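You operate a simulated robot arm through the tools that you are given. There is no shell and no other tool. Be economical: measure what you need, move in short steps, check, and stop when the job is done.

You are at the controls of a simulated robot arm. One attempt, no reset.

TASK
Put the green plug on top of the grey nozzle on the wooden top.

The check looks at the end state, three seconds after you hand in, the way a careful person would. Anything else that was tipped, shoved, dropped, spilled or broken makes it a failure.

THE ROBOT
A 7-joint arm with a two-finger parallel gripper, fixed in place. Base frame: the origin is at the foot of the arm, x ahead of it, y to its left, z up. Readings come in mm, degrees, newtons and seconds.
With the tool pointing down near the work surface it reaches from about 240 to 620 mm from the base axis. Its first joint turns from -66.0 to 66.0 degrees. Payload 2.6 kg.
The tool frame sits at the grasp point between the pads (the TCP): z along the fingers, y along the line on which they close. The tips reach 30 mm beyond it. Largest opening 94 mm; finger width 28, thickness 10; the body of the gripper, 50 by 96 mm, starts 55 mm behind the TCP.
Orientation is that of the tool frame in the base frame, as a unit quaternion [x, y, z, w]. With the fingers straight down and closing along the base's y, the tool's x points along the base's -x, its y along +y and its z along -z.

THE INTERFACE
- The arm moves only by the tool arm_command. Its argument "series" is a list of rows, each an object of numbers (a shift or turn left out is 0, a gripper value left out holds the last): "x", "y", "z": the shift along the tool's x, y, z in units of 40 mm (1.0 is 40 mm); "rx", "ry", "rz": the turn, a rotation vector about the tool's x, y, z in units of 4 degrees (1.0 is 4 degrees). In form: [{"x": .., "y": .., "z": .., "rx": .., "ry": .., "rz": ..}, ...]. A call has 1 to 10 rows; each row shifts and turns the commanded pose from where the row before left it, along the tool's axes as they then stand. "jaw" is the closure, from 0 (fully open) to 1 (shut), set as the call begins (left out, the last holds). A call with a number of a shift or a turn outside -1 to 1 is refused whole. Each row takes 0.2 s and may step no farther than 50 mm and 8.6 degrees from the row before; otherwise, or with a gripper value out of range, the whole call is refused. Where a pose cannot be reached the arm comes as near as it can. A force on the tool above 40 N (or 10 N above the force at the start of the call, whichever is more), or a blocked arm, ends the call early, and 0.2 s more pass. Each finger travels about 72 mm/s and halts on what it meets, pressing with about 43 N; the grip force reading is that of the motor and also rises with nothing between the fingers. The clock runs only during rows and for 0.2 s after the last one: add rows that do not move to give the fingers time. It gives the time, the measured TCP pose, the force on the tool (base axes), the opening and the grip force at its end, in the units of the frame above (readings bear some noise).
- Cameras (640 x 400 px; columns grow to the right, rows downward): "scene" is fixed at [19.9, 418.3, 572.4]; the picture's right is [-0.90, -0.44, 0.00], its down [-0.22, 0.46, -0.86] and it looks along [0.38, -0.77, -0.51] (base axes); focal length 294 px, centre (320, 200). "wrist" rides on the gripper at [76, 14, -102] in the tool frame; the picture's right is [-0.18, 0.98, 0.00], its down [-0.75, -0.14, -0.64] and it looks along [-0.63, -0.12, 0.77] (tool axes); focal length 243 px, centre (320, 200). There is no depth. A picture from a camera that has moved, and an enlarged one, comes with that camera's place and axes in the base frame and with its lens.
- capture(camera): a new picture of that camera. It takes no simulated time.
- zoom(camera, box): a new picture of the part [left, top, right, bottom] of that camera's present view, enlarged. It takes no simulated time.
- finish_job(): hands the job in; it is judged then, once.

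Go step by step. Nothing tells you positions but the pictures and the camera data: compare them with the known pose of the tool, close in by small moves and look again before you grip or let go. The budget is 90 turns and 38 pictures, counting those below and the enlarged ones. Unless the task says otherwise, let go and move clear before handing in, and close with one line.

The tools are called after "Emit:" as a command line: name --argument value ..., lists and objects as JSON in quotes. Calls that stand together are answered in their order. arm_command: Moves the arm, as the interface text tells. Its arguments: {"type":"object","properties":{"series":{"type":"array"},"jaw":{"type":"number"}},"required":["series"]} The other tools are called the same way: capture (camera) takes a picture; zoom (camera, box) takes an enlarged picture of a part of a camera's view; finish_job () hands the job in.

At the start:

```text
time: 0.0
tcp_pos: [345.5, -107.5, 370.9]
ee_rot: [0.0, 1.0, 0.0, -0.001]
contact_force: [0.6, 0.2, -0.4]
gripper_width: 94.1
finger_force: 0.1
```

scene: 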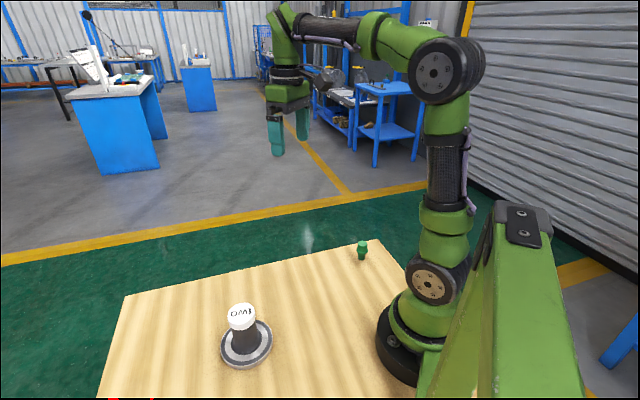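
wrist: 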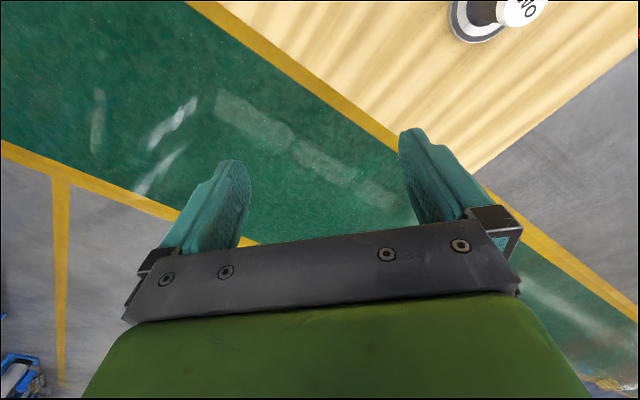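

I see a small green plug near the far edge of the wooden top, and a dark cylinder with a white cap standing on a grey disc. I'll enlarge both to identify the nozzle.

Emit:
zoom --camera "scene" --box '[320, 220, 400, 270]'

Emit:
zoom --camera "scene" --box '[180, 285, 308, 385]'

```text
8.00 times, centred on (360, 245) of scene
camera zoom: at [19.9, 418.3, 572.4], right [-0.9, -0.44, 0.0], down [-0.22, 0.46, -0.86], along [0.38, -0.77, -0.51], focal length 2350 px, centre (0, -160)
```

zoom: 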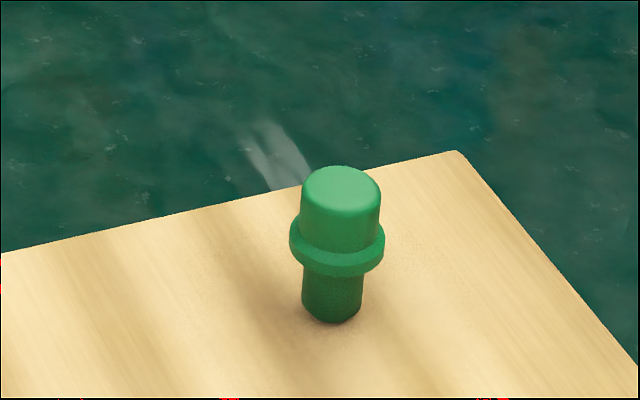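

```text
4.00 times, centred on (244, 335) of scene
camera zoom: at [19.9, 418.3, 572.4], right [-0.9, -0.44, 0.0], down [-0.22, 0.46, -0.86], along [0.38, -0.77, -0.51], focal length 1175 px, centre (624, -340)
```

zoom: 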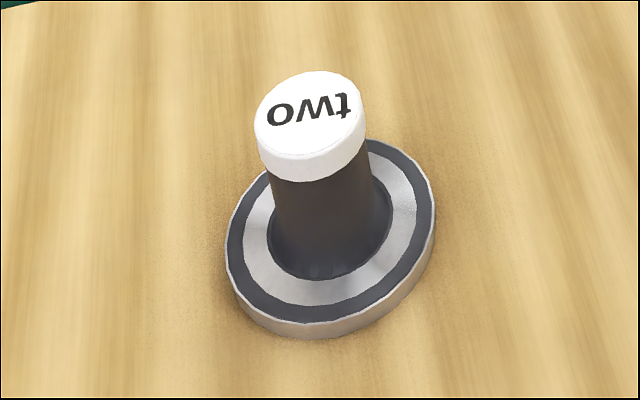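

The capped cylinder "two" stands at about (320,163), but it isn't obviously the nozzle, and part of the wooden top lies out of view. I'll move the wrist camera over that side, tilted down, to look for the rest.

Emit:
arm_command --series '[{"y": 1, "ry": 1}, {"y": 1, "ry": 1}, {"y": 1, "ry": 1}, {"y": 1, "ry": 1}, {"y": 1, "ry": 1}, {"y": 1, "ry": 1}, {"y": 1}, {}]'

Emit:
capture --camera "wrist"

Emit:
capture --camera "scene"

```text
time: 1.8
tcp_pos: [344.6, 162.7, 370.1]
ee_rot: [0.001, 0.979, 0.002, -0.206]
contact_force: [0.2, 0.9, 0.4]
gripper_width: 94.1
finger_force: 0.0
out of reach, approached as far as the arm can: row 7
```

```text
33 pictures are left
camera wrist: at [316.0, 176.5, 494.0], right [0.17, 0.98, -0.07], down [0.95, -0.14, 0.28], along [0.27, -0.12, -0.96], focal length 243 px, centre (320, 200)
```

wrist: 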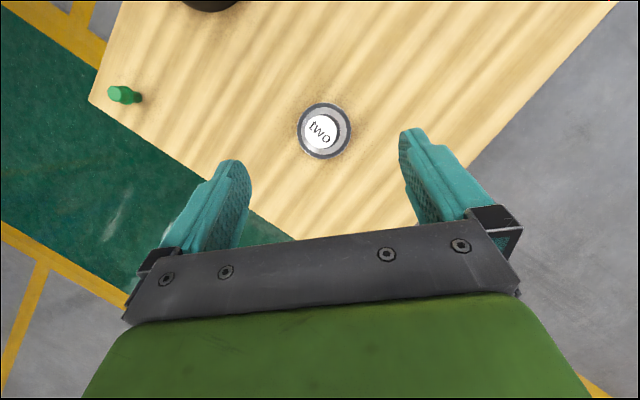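

```text
32 pictures are left
```

scene: 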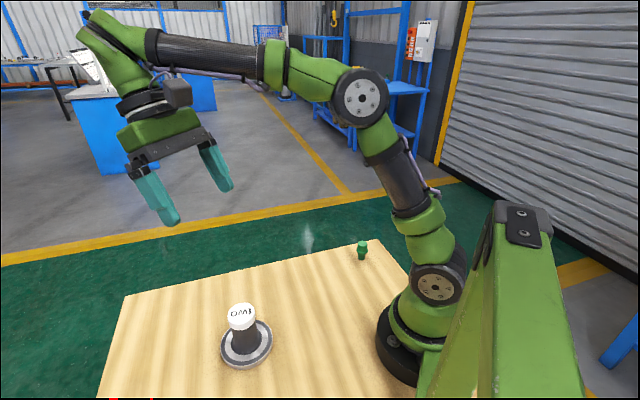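

The wooden top holds only the plug and the capped cylinder on the grey disc. I'll look closer at the latter.

Emit:
zoom --camera "wrist" --box '[280, 90, 376, 170]'

Emit:
zoom --camera "scene" --box '[212, 295, 284, 375]'

```text
5.00 times, centred on (328, 130) of wrist
camera zoom: at [316.0, 176.5, 494.0], right [0.17, 0.98, -0.07], down [0.95, -0.14, 0.28], along [0.27, -0.12, -0.96], focal length 1213 px, centre (280, 550)
```

zoom: 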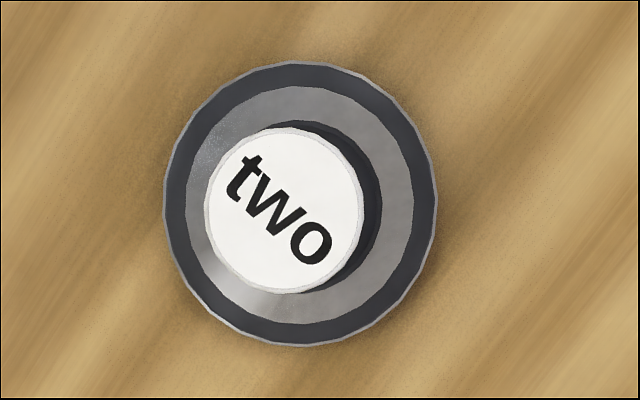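

```text
5.00 times, centred on (248, 335) of scene
camera zoom: at [19.9, 418.3, 572.4], right [-0.9, -0.44, 0.0], down [-0.22, 0.46, -0.86], along [0.38, -0.77, -0.51], focal length 1469 px, centre (680, -475)
```

zoom: 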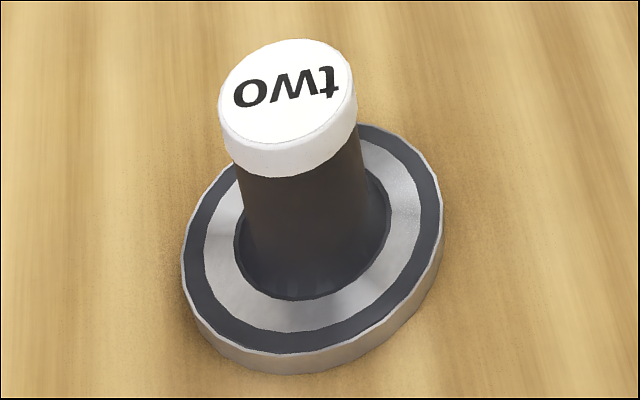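

The canister sits on a coaster-like disc, which is not clearly a nozzle. The strip nearest the base on the left (x about 100–150, y > 200) is still unseen, so I'll tilt further back and check it.

Emit:
arm_command --series '[{"x": 1, "ry": 1}, {"x": 1, "ry": 1}, {"x": 0.5, "ry": 1}, {"y": 1, "ry": 1}, {"ry": 1}, {}]'

Emit:
capture --camera "wrist"

```text
time: 3.2
tcp_pos: [329.2, 139.8, 374.0]
ee_rot: [0.001, 0.973, 0.022, -0.229]
contact_force: [-0.1, -0.1, 0.8]
gripper_width: 93.9
finger_force: 0.1
out of reach, approached as far as the arm can: row 1, 2, 3, 4, 5
```

```text
29 pictures are left
camera wrist: at [305.9, 148.6, 500.0], right [0.18, 0.98, -0.04], down [0.96, -0.16, 0.23], along [0.22, -0.08, -0.97], focal length 243 px, centre (320, 200)
```

wrist: 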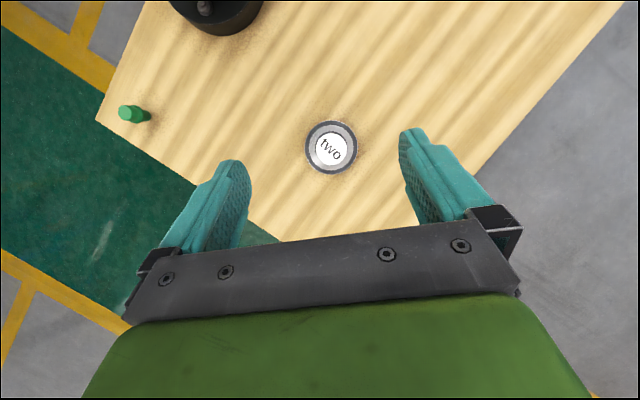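

Nothing else is on the top, so the nozzle must be the grey part and the "two" canister is possibly sitting in or on it. I'll go upright above it for a close look.

Emit:
arm_command --series '[{"ry": -1}, {"ry": -1}, {"ry": -1}, {"ry": -1}, {"ry": -1}, {"ry": -1}, {}]'

```text
time: 4.8
tcp_pos: [328.3, 138.8, 374.6]
ee_rot: [0.006, 1.0, 0.02, -0.02]
contact_force: [0.6, -0.1, -0.2]
gripper_width: 94.3
finger_force: 0.0
```

Pose is nearly upright. Levelling and descending above the canister.

Emit:
arm_command --series '[{"rx": 0.57, "ry": -0.57, "rz": -0.17}, {"z": 1, "y": 0.6, "x": 0.2}, {"z": 1}, {"z": 1}, {"z": 1}, {}]'

Emit:
capture --camera "wrist"

```text
time: 6.2
tcp_pos: [319.6, 163.1, 212.1]
ee_rot: [0.0, 1.0, 0.002, -0.001]
contact_force: [-0.1, -0.2, 0.8]
gripper_width: 93.9
finger_force: 0.0
```

```text
28 pictures are left
camera wrist: at [243.4, 177.3, 314.9], right [0.18, 0.98, 0.0], down [0.76, -0.14, 0.64], along [0.63, -0.12, -0.77], focal length 243 px, centre (320, 200)
```

wrist: 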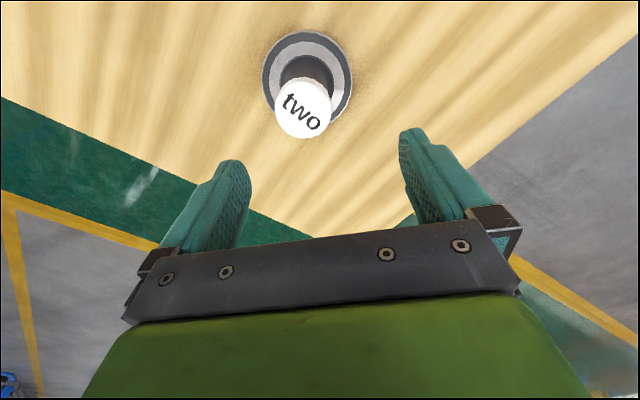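

Emit:
zoom --camera "wrist" --box '[252, 20, 364, 150]'

```text
3.08 times, centred on (308, 85) of wrist
camera zoom: at [243.4, 177.3, 314.9], right [0.18, 0.98, 0.0], down [0.76, -0.14, 0.64], along [0.63, -0.12, -0.77], focal length 746 px, centre (357, 554)
```

zoom: 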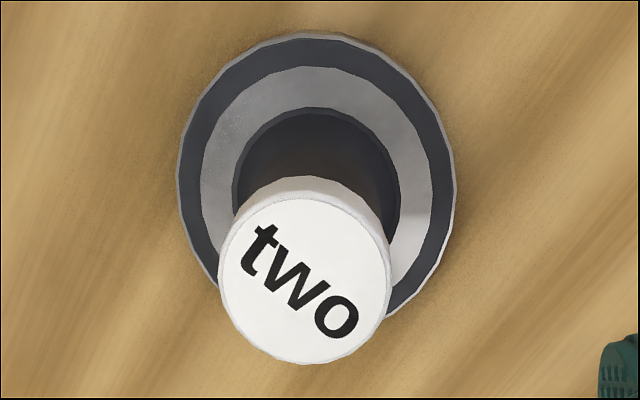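

The canister (brownish, lidded, about 48 mm wide, top near z≈102) looks like a separate thing standing on the grey ringed disc, centred near (315,148). I'll come down around it, checking alignment, and test gently whether it lifts off.

Emit:
arm_command --series '[{"x": 0.11, "y": -0.365}, {"z": 0.9}, {"z": 0.8}, {}]'

Emit:
capture --camera "wrist"

Emit:
zoom --camera "scene" --box '[160, 220, 320, 380]'

```text
time: 7.2
tcp_pos: [313.6, 149.8, 143.5]
ee_rot: [-0.001, 1.0, 0.001, -0.001]
contact_force: [0.1, -0.8, 0.7]
gripper_width: 94.0
finger_force: 0.0
```

```text
26 pictures are left
camera wrist: at [238.9, 163.0, 247.6], right [0.18, 0.98, 0.0], down [0.76, -0.14, 0.64], along [0.63, -0.12, -0.77], focal length 243 px, centre (320, 200)
```

wrist: 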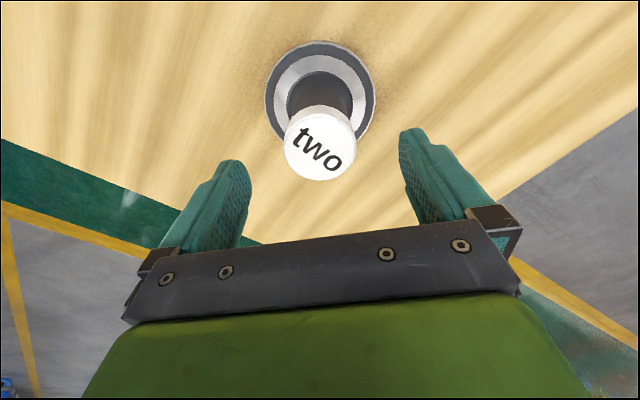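

```text
2.50 times, centred on (240, 300) of scene
camera zoom: at [19.9, 418.3, 572.4], right [-0.9, -0.44, 0.0], down [-0.22, 0.46, -0.86], along [0.38, -0.77, -0.51], focal length 734 px, centre (520, -50)
```

zoom: 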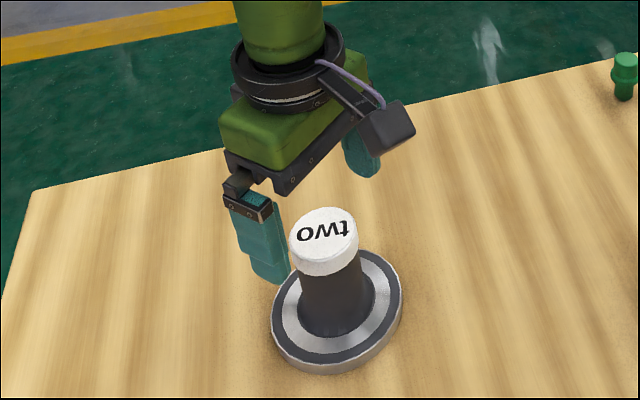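

Alignment looks good: the canister is on the tool axis. I'll descend so the pads straddle it and check.

Emit:
arm_command --series '[{"z": 0.6}, {"z": 0.6}, {"z": 0.5}, {}]'

Emit:
capture --camera "wrist"

Emit:
zoom --camera "scene" --box '[180, 260, 300, 380]'

```text
time: 8.2
tcp_pos: [314.7, 150.2, 77.2]
ee_rot: [-0.001, 1.0, 0.002, -0.001]
contact_force: [0.4, -0.9, -1.0]
gripper_width: 93.8
finger_force: 0.0
```

```text
24 pictures are left
camera wrist: at [239.3, 163.6, 180.2], right [0.18, 0.98, 0.0], down [0.76, -0.14, 0.64], along [0.63, -0.12, -0.77], focal length 243 px, centre (320, 200)
```

wrist: 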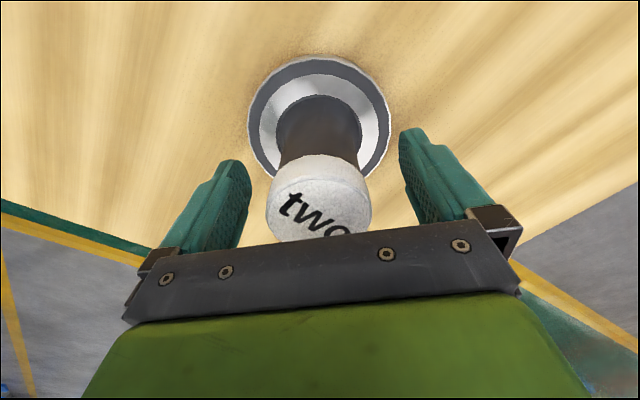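

```text
3.33 times, centred on (240, 320) of scene
camera zoom: at [19.9, 418.3, 572.4], right [-0.9, -0.44, 0.0], down [-0.22, 0.46, -0.86], along [0.38, -0.77, -0.51], focal length 979 px, centre (587, -200)
```

zoom: 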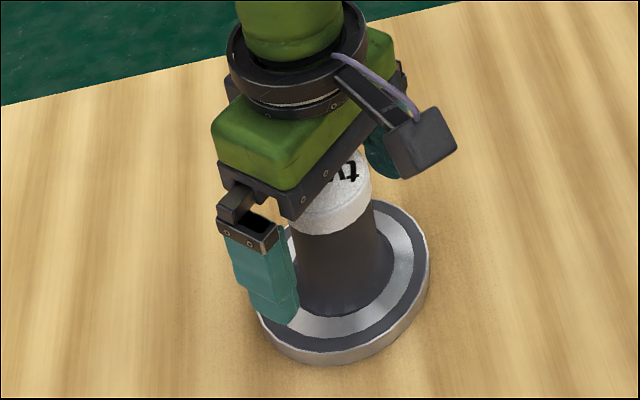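

The canister is centred between the pads with room above. I'll go 8 mm lower and close.

Emit:
arm_command --series '[{"z": 0.2}, {}]'

Emit:
arm_command --series '[{}, {}, {}, {}, {}]' --jaw 1

```text
time: 8.8
tcp_pos: [314.9, 151.0, 70.6]
ee_rot: [0.0, 1.0, 0.002, -0.002]
contact_force: [0.5, 0.4, -0.2]
gripper_width: 94.1
finger_force: 0.1
```

```text
time: 10.0
tcp_pos: [316.9, 150.5, 69.5]
ee_rot: [0.0, 1.0, 0.003, -0.001]
contact_force: [1.8, 3.8, 0.5]
gripper_width: 49.2
finger_force: 42.8
```

The pads hold it at 49 mm. Now a small test lift of 10 mm, then a look.

Emit:
arm_command --series '[{"z": -0.12}, {"z": -0.13}, {}]'

Emit:
zoom --camera "scene" --box '[180, 260, 300, 380]'

```text
time: 10.8
tcp_pos: [315.4, 149.1, 78.5]
ee_rot: [-0.001, 1.0, 0.002, -0.002]
contact_force: [0.7, -0.2, -10.2]
gripper_width: 49.1
finger_force: 43.1
```

```text
3.33 times, centred on (240, 320) of scene
camera zoom: at [19.9, 418.4, 572.4], right [-0.9, -0.44, 0.0], down [-0.22, 0.46, -0.86], along [0.38, -0.77, -0.51], focal length 979 px, centre (587, -200)
```

zoom: 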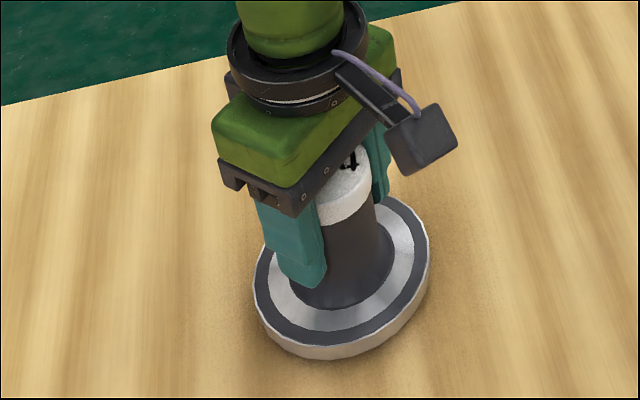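

The force shows about 10 N and the disc seems to have come up with it. One more 12 mm to be certain.

Emit:
arm_command --series '[{"z": -0.15}, {"z": -0.15}, {}]'

Emit:
zoom --camera "scene" --box '[180, 260, 300, 380]'

Emit:
capture --camera "wrist"

```text
time: 11.6
tcp_pos: [314.6, 149.4, 91.9]
ee_rot: [0.0, 1.0, 0.0, -0.002]
contact_force: [-0.2, -0.8, -9.8]
gripper_width: 49.4
finger_force: 42.6
```

```text
3.33 times, centred on (240, 320) of scene
camera zoom: at [19.9, 418.4, 572.4], right [-0.9, -0.44, 0.0], down [-0.22, 0.46, -0.86], along [0.38, -0.77, -0.51], focal length 979 px, centre (587, -200)
```

zoom: 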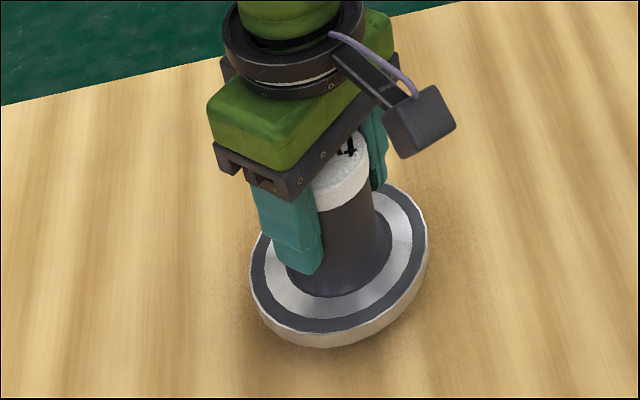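

```text
20 pictures are left
camera wrist: at [238.9, 163.3, 194.4], right [0.18, 0.98, 0.0], down [0.76, -0.14, 0.64], along [0.63, -0.12, -0.77], focal length 243 px, centre (320, 200)
```

wrist: 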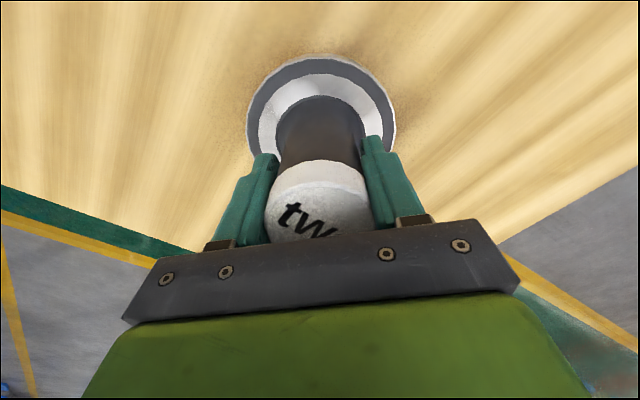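

The whole piece, disc included, lifts as one (about 1 kg). It may be a cover hiding the nozzle, so I'll lift it straight up and look beneath.

Emit:
arm_command --series '[{"z": -0.5}, {"z": -0.5}, {"z": -0.6}, {"z": -0.6}, {"z": -0.6}, {}]'

Emit:
capture --camera "scene"

```text
time: 13.0
tcp_pos: [314.6, 148.6, 202.4]
ee_rot: [0.0, 1.0, 0.001, -0.001]
contact_force: [0.8, 0.2, -10.4]
gripper_width: 49.2
finger_force: 42.8
```

```text
19 pictures are left
```

scene: 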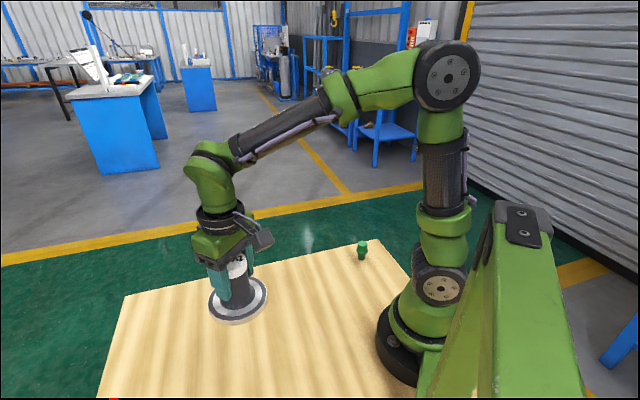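

Nothing is beneath, so this one-piece fixture is the nozzle and its flat top is the target. I'll set it back down exactly where it stood, gently.

Emit:
arm_command --series '[{"z": 0.6}, {"z": 0.6}, {"z": 0.6}, {"z": 0.6}, {"z": 0.45}, {"z": 0.2}, {}]'

```text
time: 14.6
tcp_pos: [313.5, 149.0, 80.8]
ee_rot: [0.0, 1.0, 0.002, -0.002]
contact_force: [-0.8, 0.7, -10.8]
gripper_width: 49.2
finger_force: 43.4
```

Emit:
arm_command --series '[{"z": 0.08, "y": 0.02}, {"z": 0.06}, {"z": 0.05}, {"z": 0.03}, {}]'

```text
time: 15.8
tcp_pos: [314.3, 150.1, 74.0]
ee_rot: [0.0, 1.0, 0.001, -0.001]
contact_force: [-0.6, 0.1, -11.0]
gripper_width: 49.3
finger_force: 43.0
```

Still carrying the weight; a few more mm.

Emit:
arm_command --series '[{"z": 0.04}, {"z": 0.03}, {"z": 0.02}, {}]'

```text
time: 16.8
tcp_pos: [315.1, 150.1, 70.2]
ee_rot: [-0.001, 1.0, 0.002, -0.001]
contact_force: [-8.7, -5.3, 21.1]
gripper_width: 49.5
finger_force: 42.9
```

It touches the top and is pressing slightly; I'll ease off a hair and open.

Emit:
arm_command --series '[{"z": -0.02}, {}]'

Emit:
arm_command --series '[{}, {}, {}, {}]' --jaw 0

Emit:
arm_command --series '[{"z": -0.5}, {"z": -1}, {"z": -1}, {"z": -1}, {}]'

Emit:
capture --camera "scene"

```text
time: 17.4
tcp_pos: [314.9, 150.4, 69.2]
ee_rot: [0.0, 1.0, 0.001, -0.001]
contact_force: [-2.6, -3.1, 10.9]
gripper_width: 49.4
finger_force: 43.7
```

```text
time: 18.4
tcp_pos: [314.0, 150.3, 69.8]
ee_rot: [-0.001, 1.0, 0.001, -0.002]
contact_force: [0.4, -0.1, -0.3]
gripper_width: 93.7
finger_force: 0.1
```

```text
time: 19.6
tcp_pos: [315.2, 150.4, 211.3]
ee_rot: [-0.001, 1.0, 0.001, -0.001]
contact_force: [-0.5, 0.3, -0.4]
gripper_width: 93.8
finger_force: 0.0
```

```text
18 pictures are left
```

scene: 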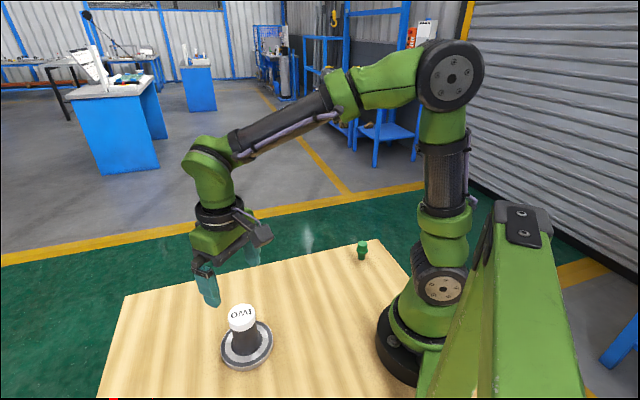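

The nozzle is back where it stood. Now travelling over toward the plug near (194,-199).

Emit:
arm_command --series '[{"y": -1}, {"y": -1}, {"y": -1}, {"y": -1}, {"y": -1}, {"y": -1, "x": 0.5}, {"y": -1, "x": 0.7}, {"y": -1, "x": 0.8}, {"y": -0.6, "x": 0.7}, {}]'

Emit:
capture --camera "wrist"

```text
refused: row 8 steps farther than a row can; nothing moved
```

```text
17 pictures are left
camera wrist: at [239.5, 163.9, 314.0], right [0.18, 0.98, 0.0], down [0.76, -0.14, 0.64], along [0.63, -0.12, -0.77], focal length 243 px, centre (320, 200)
```

wrist: 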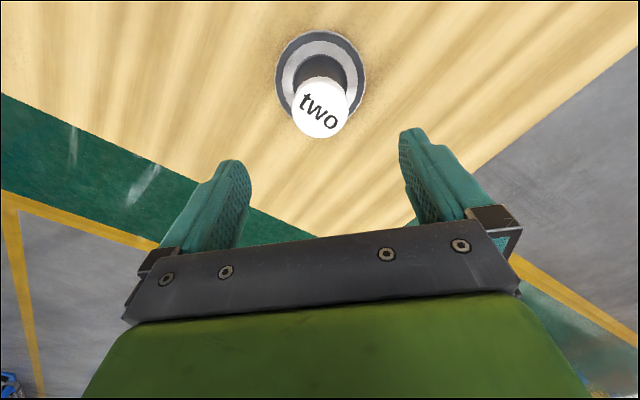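

The combined step was too long; resending with shorter diagonals.

Emit:
arm_command --series '[{"y": -1}, {"y": -1}, {"y": -1}, {"y": -1}, {"y": -1}, {"y": -1, "x": 0.5}, {"y": -0.9, "x": 0.7}, {"y": -0.9, "x": 0.7}, {"y": -0.8, "x": 0.7}, {}]'

Emit:
capture --camera "wrist"

```text
time: 21.8
tcp_pos: [210.5, -195.2, 209.5]
ee_rot: [0.0, 1.0, 0.002, -0.001]
contact_force: [0.5, 1.1, 0.4]
gripper_width: 94.1
finger_force: 0.0
```

```text
16 pictures are left
camera wrist: at [134.8, -181.6, 312.5], right [0.18, 0.98, 0.0], down [0.76, -0.14, 0.64], along [0.63, -0.12, -0.77], focal length 243 px, centre (320, 200)
```

wrist: 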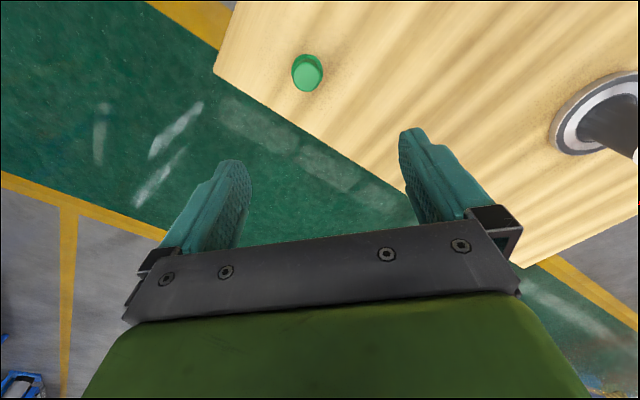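

The plug's top is around (192,-204). Aligning and coming down to just above it.

Emit:
arm_command --series '[{"x": 0.45, "y": -0.21}, {"z": 1}, {"z": 1}, {"z": 0.5}, {}]'

Emit:
capture --camera "wrist"

Emit:
zoom --camera "scene" --box '[304, 185, 416, 275]'

```text
time: 23.0
tcp_pos: [193.1, -202.9, 109.3]
ee_rot: [-0.001, 1.0, 0.001, -0.002]
contact_force: [-0.5, -0.1, -0.4]
gripper_width: 93.8
finger_force: 0.0
```

```text
15 pictures are left
camera wrist: at [117.1, -189.5, 211.4], right [0.18, 0.98, 0.0], down [0.76, -0.14, 0.64], along [0.63, -0.12, -0.77], focal length 243 px, centre (320, 200)
```

wrist: 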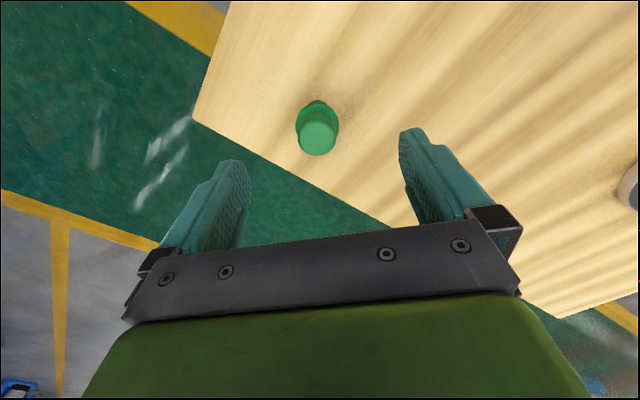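

```text
4.44 times, centred on (360, 230) of scene
camera zoom: at [19.9, 418.3, 572.4], right [-0.9, -0.44, 0.0], down [-0.22, 0.46, -0.86], along [0.38, -0.77, -0.51], focal length 1306 px, centre (142, 67)
```

zoom: 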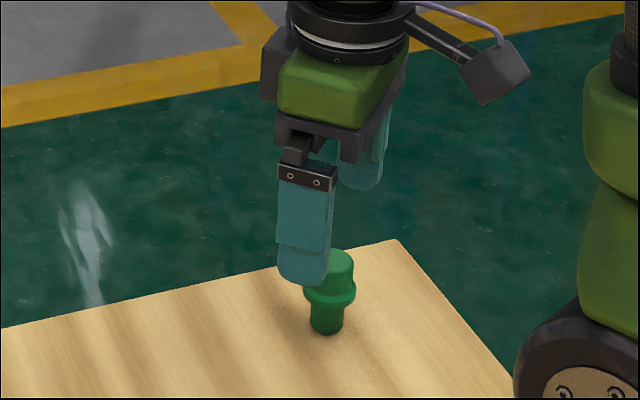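

Lateral alignment agrees in both views. I'll descend so the tips grip the head just above the collar (TCP z≈60), and check before closing.

Emit:
arm_command --series '[{"z": 0.6, "x": 0.03}, {"z": 0.6}, {}]'

Emit:
zoom --camera "wrist" --box '[220, 80, 430, 260]'

Emit:
zoom --camera "scene" --box '[320, 210, 400, 270]'

```text
time: 23.8
tcp_pos: [192.1, -203.7, 61.5]
ee_rot: [0.0, 1.0, 0.002, -0.001]
contact_force: [-0.4, 0.4, 1.1]
gripper_width: 94.1
finger_force: 0.1
```

```text
2.22 times, centred on (325, 170) of wrist
camera zoom: at [115.6, -188.9, 164.3], right [0.18, 0.98, 0.0], down [0.76, -0.14, 0.64], along [0.63, -0.12, -0.77], focal length 539 px, centre (309, 267)
```

zoom: 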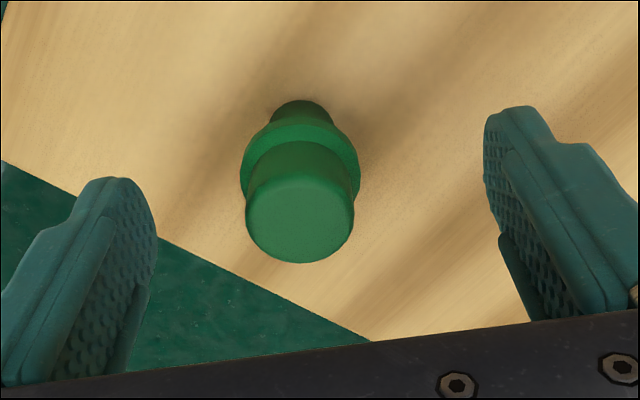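

```text
6.67 times, centred on (360, 240) of scene
camera zoom: at [19.9, 418.3, 572.4], right [-0.9, -0.44, 0.0], down [-0.22, 0.46, -0.86], along [0.38, -0.77, -0.51], focal length 1958 px, centre (53, -67)
```

zoom: 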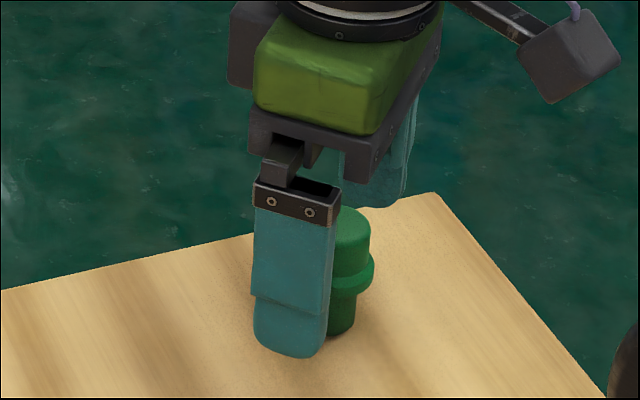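

The plug is about 2.5 mm to the -y side of centre; correcting, then closing on the head.

Emit:
arm_command --series '[{"y": -0.06}, {}]'

Emit:
arm_command --series '[{}, {}, {}, {}, {}, {}]' --jaw 1

Emit:
zoom --camera "wrist" --box '[220, 80, 430, 260]'

```text
time: 24.4
tcp_pos: [191.3, -205.3, 62.1]
ee_rot: [-0.001, 1.0, 0.001, -0.002]
contact_force: [-0.3, 0.4, -0.2]
gripper_width: 93.9
finger_force: 0.1
```

```text
time: 25.8
tcp_pos: [191.9, -204.9, 62.3]
ee_rot: [0.0, 1.0, 0.002, -0.002]
contact_force: [-0.1, -0.5, 0.3]
gripper_width: 30.5
finger_force: 42.7
```

```text
2.22 times, centred on (325, 170) of wrist
camera zoom: at [115.6, -191.2, 164.3], right [0.18, 0.98, 0.0], down [0.76, -0.14, 0.64], along [0.63, -0.12, -0.77], focal length 539 px, centre (309, 267)
```

zoom: 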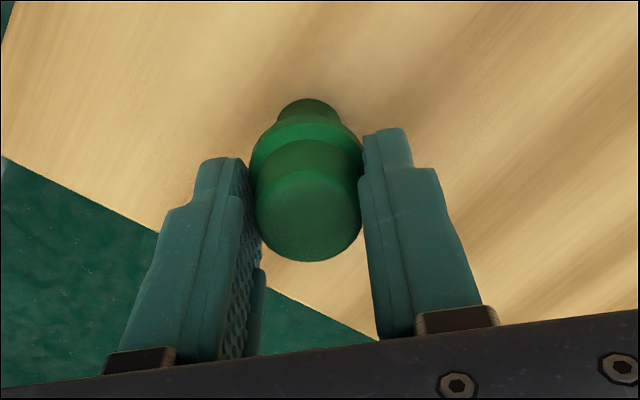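

The head is held at 30.5 mm, upright. Lifting straight up.

Emit:
arm_command --series '[{"z": -0.5}, {"z": -1}, {"z": -1}, {"z": -1}, {"z": -0.6}, {}]'

Emit:
arm_command --series '[{"y": 0.8, "x": -0.5}, {"y": 0.9, "x": -0.7}, {"y": 0.9, "x": -0.7}, {"y": 0.9, "x": -0.7}, {"y": 1, "x": -0.45}, {"y": 1}, {"y": 1}, {"y": 1}, {}]'

Emit:
capture --camera "scene"

```text
time: 27.2
tcp_pos: [191.8, -205.8, 226.3]
ee_rot: [0.0, 1.0, 0.001, -0.002]
contact_force: [-0.4, -0.4, -0.9]
gripper_width: 30.9
finger_force: 42.7
```

```text
time: 29.2
tcp_pos: [314.1, 95.2, 224.7]
ee_rot: [-0.001, 1.0, 0.001, -0.002]
contact_force: [-0.1, -0.2, -0.6]
gripper_width: 30.7
finger_force: 43.1
```

```text
10 pictures are left
```

scene: 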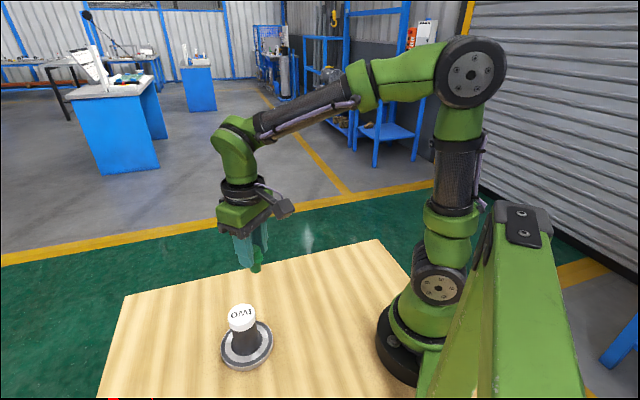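

The plug is carried upright. Moving over the nozzle (centre estimated (312.5,150), top z≈101) and coming partly down to compare.

Emit:
arm_command --series '[{"y": 0.7}, {"y": 0.675, "x": 0.03}, {"z": 0.5}, {"z": 0.4}, {}]'

Emit:
zoom --camera "scene" --box '[190, 265, 290, 365]'

Emit:
zoom --camera "wrist" --box '[220, 60, 430, 240]'

```text
time: 30.4
tcp_pos: [313.0, 150.4, 188.6]
ee_rot: [0.0, 1.0, 0.002, -0.002]
contact_force: [-0.1, -0.6, 0.0]
gripper_width: 30.7
finger_force: 42.6
```

```text
4.00 times, centred on (240, 315) of scene
camera zoom: at [19.9, 418.3, 572.4], right [-0.9, -0.44, 0.0], down [-0.22, 0.46, -0.86], along [0.38, -0.77, -0.51], focal length 1175 px, centre (640, -260)
```

zoom: 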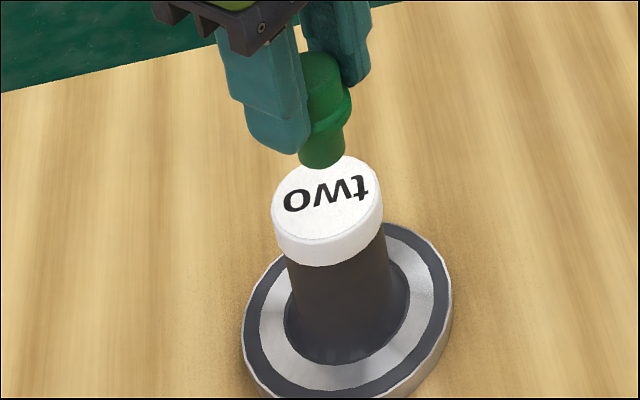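

```text
2.22 times, centred on (325, 150) of wrist
camera zoom: at [236.5, 163.8, 292.1], right [0.18, 0.98, 0.0], down [0.76, -0.14, 0.64], along [0.63, -0.12, -0.77], focal length 539 px, centre (309, 311)
```

zoom: 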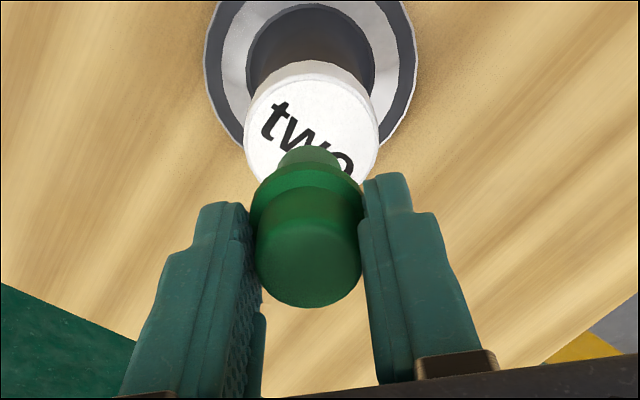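

The plug is nearly over the centre of the top; I'll shift about 1.5 mm in -x and +y, then lower to a few mm above the surface.

Emit:
arm_command --series '[{"x": 0.035, "y": 0.04}, {"z": 0.25}, {"z": 0.2}, {}]'

Emit:
zoom --camera "scene" --box '[200, 275, 280, 355]'

```text
time: 31.4
tcp_pos: [311.1, 151.7, 172.5]
ee_rot: [0.0, 1.0, 0.001, -0.002]
contact_force: [0.5, 0.1, -0.3]
gripper_width: 30.8
finger_force: 42.4
```

```text
5.00 times, centred on (240, 315) of scene
camera zoom: at [19.9, 418.3, 572.4], right [-0.9, -0.44, 0.0], down [-0.22, 0.46, -0.86], along [0.38, -0.77, -0.51], focal length 1469 px, centre (720, -375)
```

zoom: 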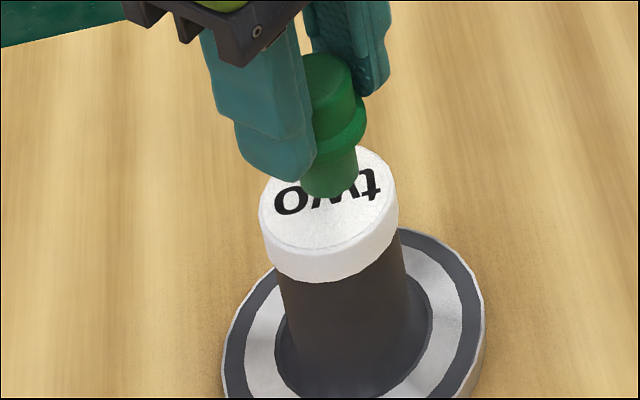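

Foot is right above the centre, about 10 mm up. Lowering in small steps to contact.

Emit:
arm_command --series '[{"z": 0.08}, {"z": 0.07}, {}]'

Emit:
arm_command --series '[{"z": 0.025}, {"z": 0.025}, {}]'

```text
time: 32.2
tcp_pos: [311.2, 152.2, 165.2]
ee_rot: [0.0, 1.0, 0.001, -0.002]
contact_force: [-0.5, 0.3, 0.1]
gripper_width: 30.4
finger_force: 43.2
```

```text
time: 33.0
tcp_pos: [311.1, 150.8, 163.6]
ee_rot: [0.0, 1.0, 0.001, -0.002]
contact_force: [0.3, 0.5, -0.5]
gripper_width: 30.3
finger_force: 43.2
```

Emit:
arm_command --series '[{"z": 0.03}, {}]'

Emit:
zoom --camera "scene" --box '[210, 285, 270, 335]'

```text
time: 33.6
tcp_pos: [310.9, 152.2, 163.2]
ee_rot: [0.001, 1.0, 0.002, -0.002]
contact_force: [0.7, 1.0, -0.2]
gripper_width: 30.7
finger_force: 43.4
```

```text
8.00 times, centred on (240, 310) of scene
camera zoom: at [19.9, 418.3, 572.4], right [-0.9, -0.44, 0.0], down [-0.22, 0.46, -0.86], along [0.38, -0.77, -0.51], focal length 2350 px, centre (960, -680)
```

zoom: 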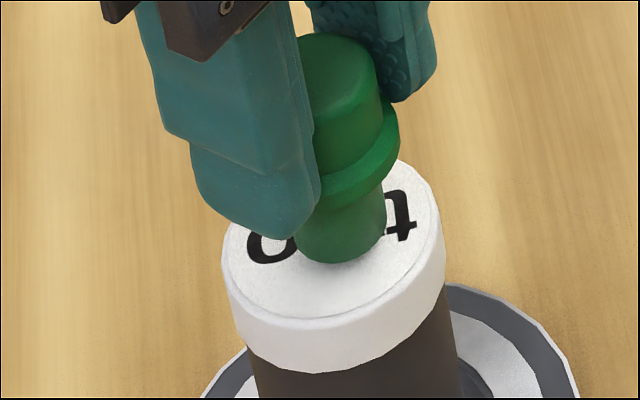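

Centred on the top, with no contact force yet. Continuing by about 1 mm per call.

Emit:
arm_command --series '[{"z": 0.03}, {}]'

Emit:
arm_command --series '[{"z": 0.025}, {}]'

```text
time: 34.2
tcp_pos: [310.1, 150.8, 162.9]
ee_rot: [0.0, 1.0, 0.003, -0.002]
contact_force: [-0.1, 0.1, -1.4]
gripper_width: 30.4
finger_force: 43.3
```

```text
time: 34.8
tcp_pos: [311.5, 150.6, 160.3]
ee_rot: [0.0, 1.0, 0.001, -0.003]
contact_force: [0.0, -0.1, -0.2]
gripper_width: 30.8
finger_force: 43.0
```

Emit:
arm_command --series '[{"z": 0.025}, {}]'

Emit:
arm_command --series '[{"z": 0.02}, {}]'

```text
time: 35.4
tcp_pos: [311.0, 150.9, 160.7]
ee_rot: [0.0, 1.0, 0.002, -0.001]
contact_force: [-3.6, -2.2, 14.6]
gripper_width: 30.5
finger_force: 42.9
```

```text
time: 36.0
tcp_pos: [311.6, 151.4, 160.6]
ee_rot: [0.001, 1.0, 0.001, 0.0]
contact_force: [-8.2, -5.9, 35.8]
gripper_width: 30.7
finger_force: 43.2
```

Contact made and pressing 36 N; easing off until the load is almost nil before opening.

Emit:
arm_command --series '[{"z": -0.02}, {"z": -0.01}, {}]'

```text
time: 36.8
tcp_pos: [312.1, 152.5, 160.7]
ee_rot: [-0.001, 1.0, 0.002, 0.0]
contact_force: [3.8, 1.0, 15.0]
gripper_width: 30.9
finger_force: 43.3
```

Emit:
arm_command --series '[{"z": -0.012}, {}]'

Emit:
zoom --camera "scene" --box '[200, 275, 280, 355]'

```text
time: 37.4
tcp_pos: [310.5, 151.1, 160.5]
ee_rot: [0.0, 1.0, 0.001, -0.003]
contact_force: [2.3, 0.9, 7.6]
gripper_width: 30.4
finger_force: 42.8
```

```text
5.00 times, centred on (240, 315) of scene
camera zoom: at [19.9, 418.3, 572.5], right [-0.9, -0.44, 0.0], down [-0.22, 0.46, -0.86], along [0.38, -0.77, -0.51], focal length 1469 px, centre (720, -375)
```

zoom: 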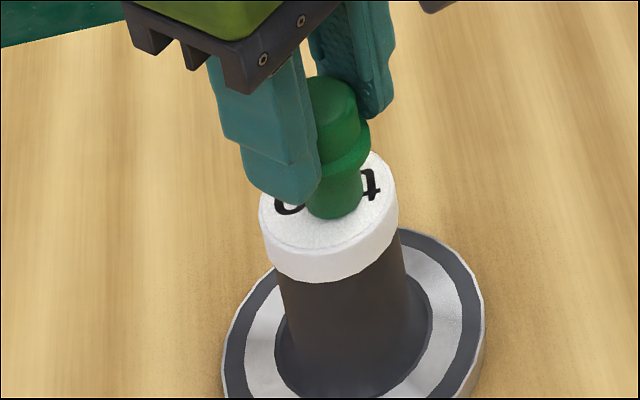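

The plug stands upright and centred on the nozzle with light contact. Opening and then rising straight up.

Emit:
arm_command --series '[{"z": -0.005}, {}]'

Emit:
arm_command --series '[{}, {}, {}, {}, {}, {}]' --jaw 0

Emit:
arm_command --series '[{"z": -0.3}, {"z": -0.6}, {"z": -1}, {"z": -1}, {}]'

Emit:
capture --camera "scene"

```text
time: 38.0
tcp_pos: [310.9, 151.4, 160.4]
ee_rot: [0.0, 1.0, 0.001, -0.004]
contact_force: [0.6, 0.8, 0.7]
gripper_width: 30.5
finger_force: 43.1
```

```text
time: 39.4
tcp_pos: [311.2, 151.3, 160.0]
ee_rot: [0.0, 1.0, 0.001, -0.002]
contact_force: [0.1, -0.7, -0.5]
gripper_width: 93.9
finger_force: 0.1
```

```text
time: 40.6
tcp_pos: [310.1, 152.1, 276.6]
ee_rot: [0.0, 1.0, 0.001, -0.003]
contact_force: [0.7, -0.3, -0.1]
gripper_width: 94.1
finger_force: 0.0
```

```text
4 pictures are left
```

scene: 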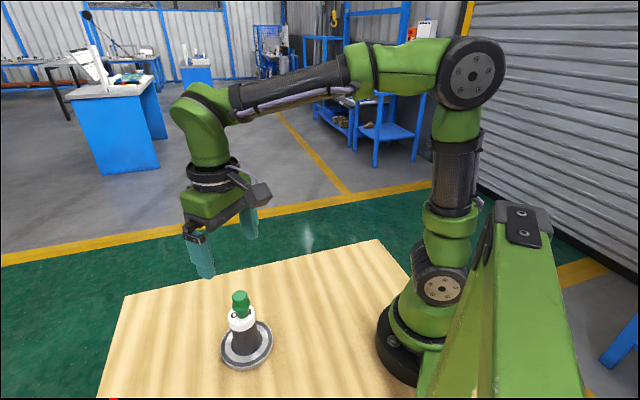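

The plug stands upright on the nozzle, the nozzle is where it began, and the gripper is clear. Handing in.

Emit:
finish_job

```text
The job is handed in.
```

The green plug is standing upright, near the centre of the grey nozzle's flat top (marked "two"), and the gripper is open and clear. While working out which part was the nozzle, I lifted it about 130 mm and set it back upright, as near as I can tell in its original spot.
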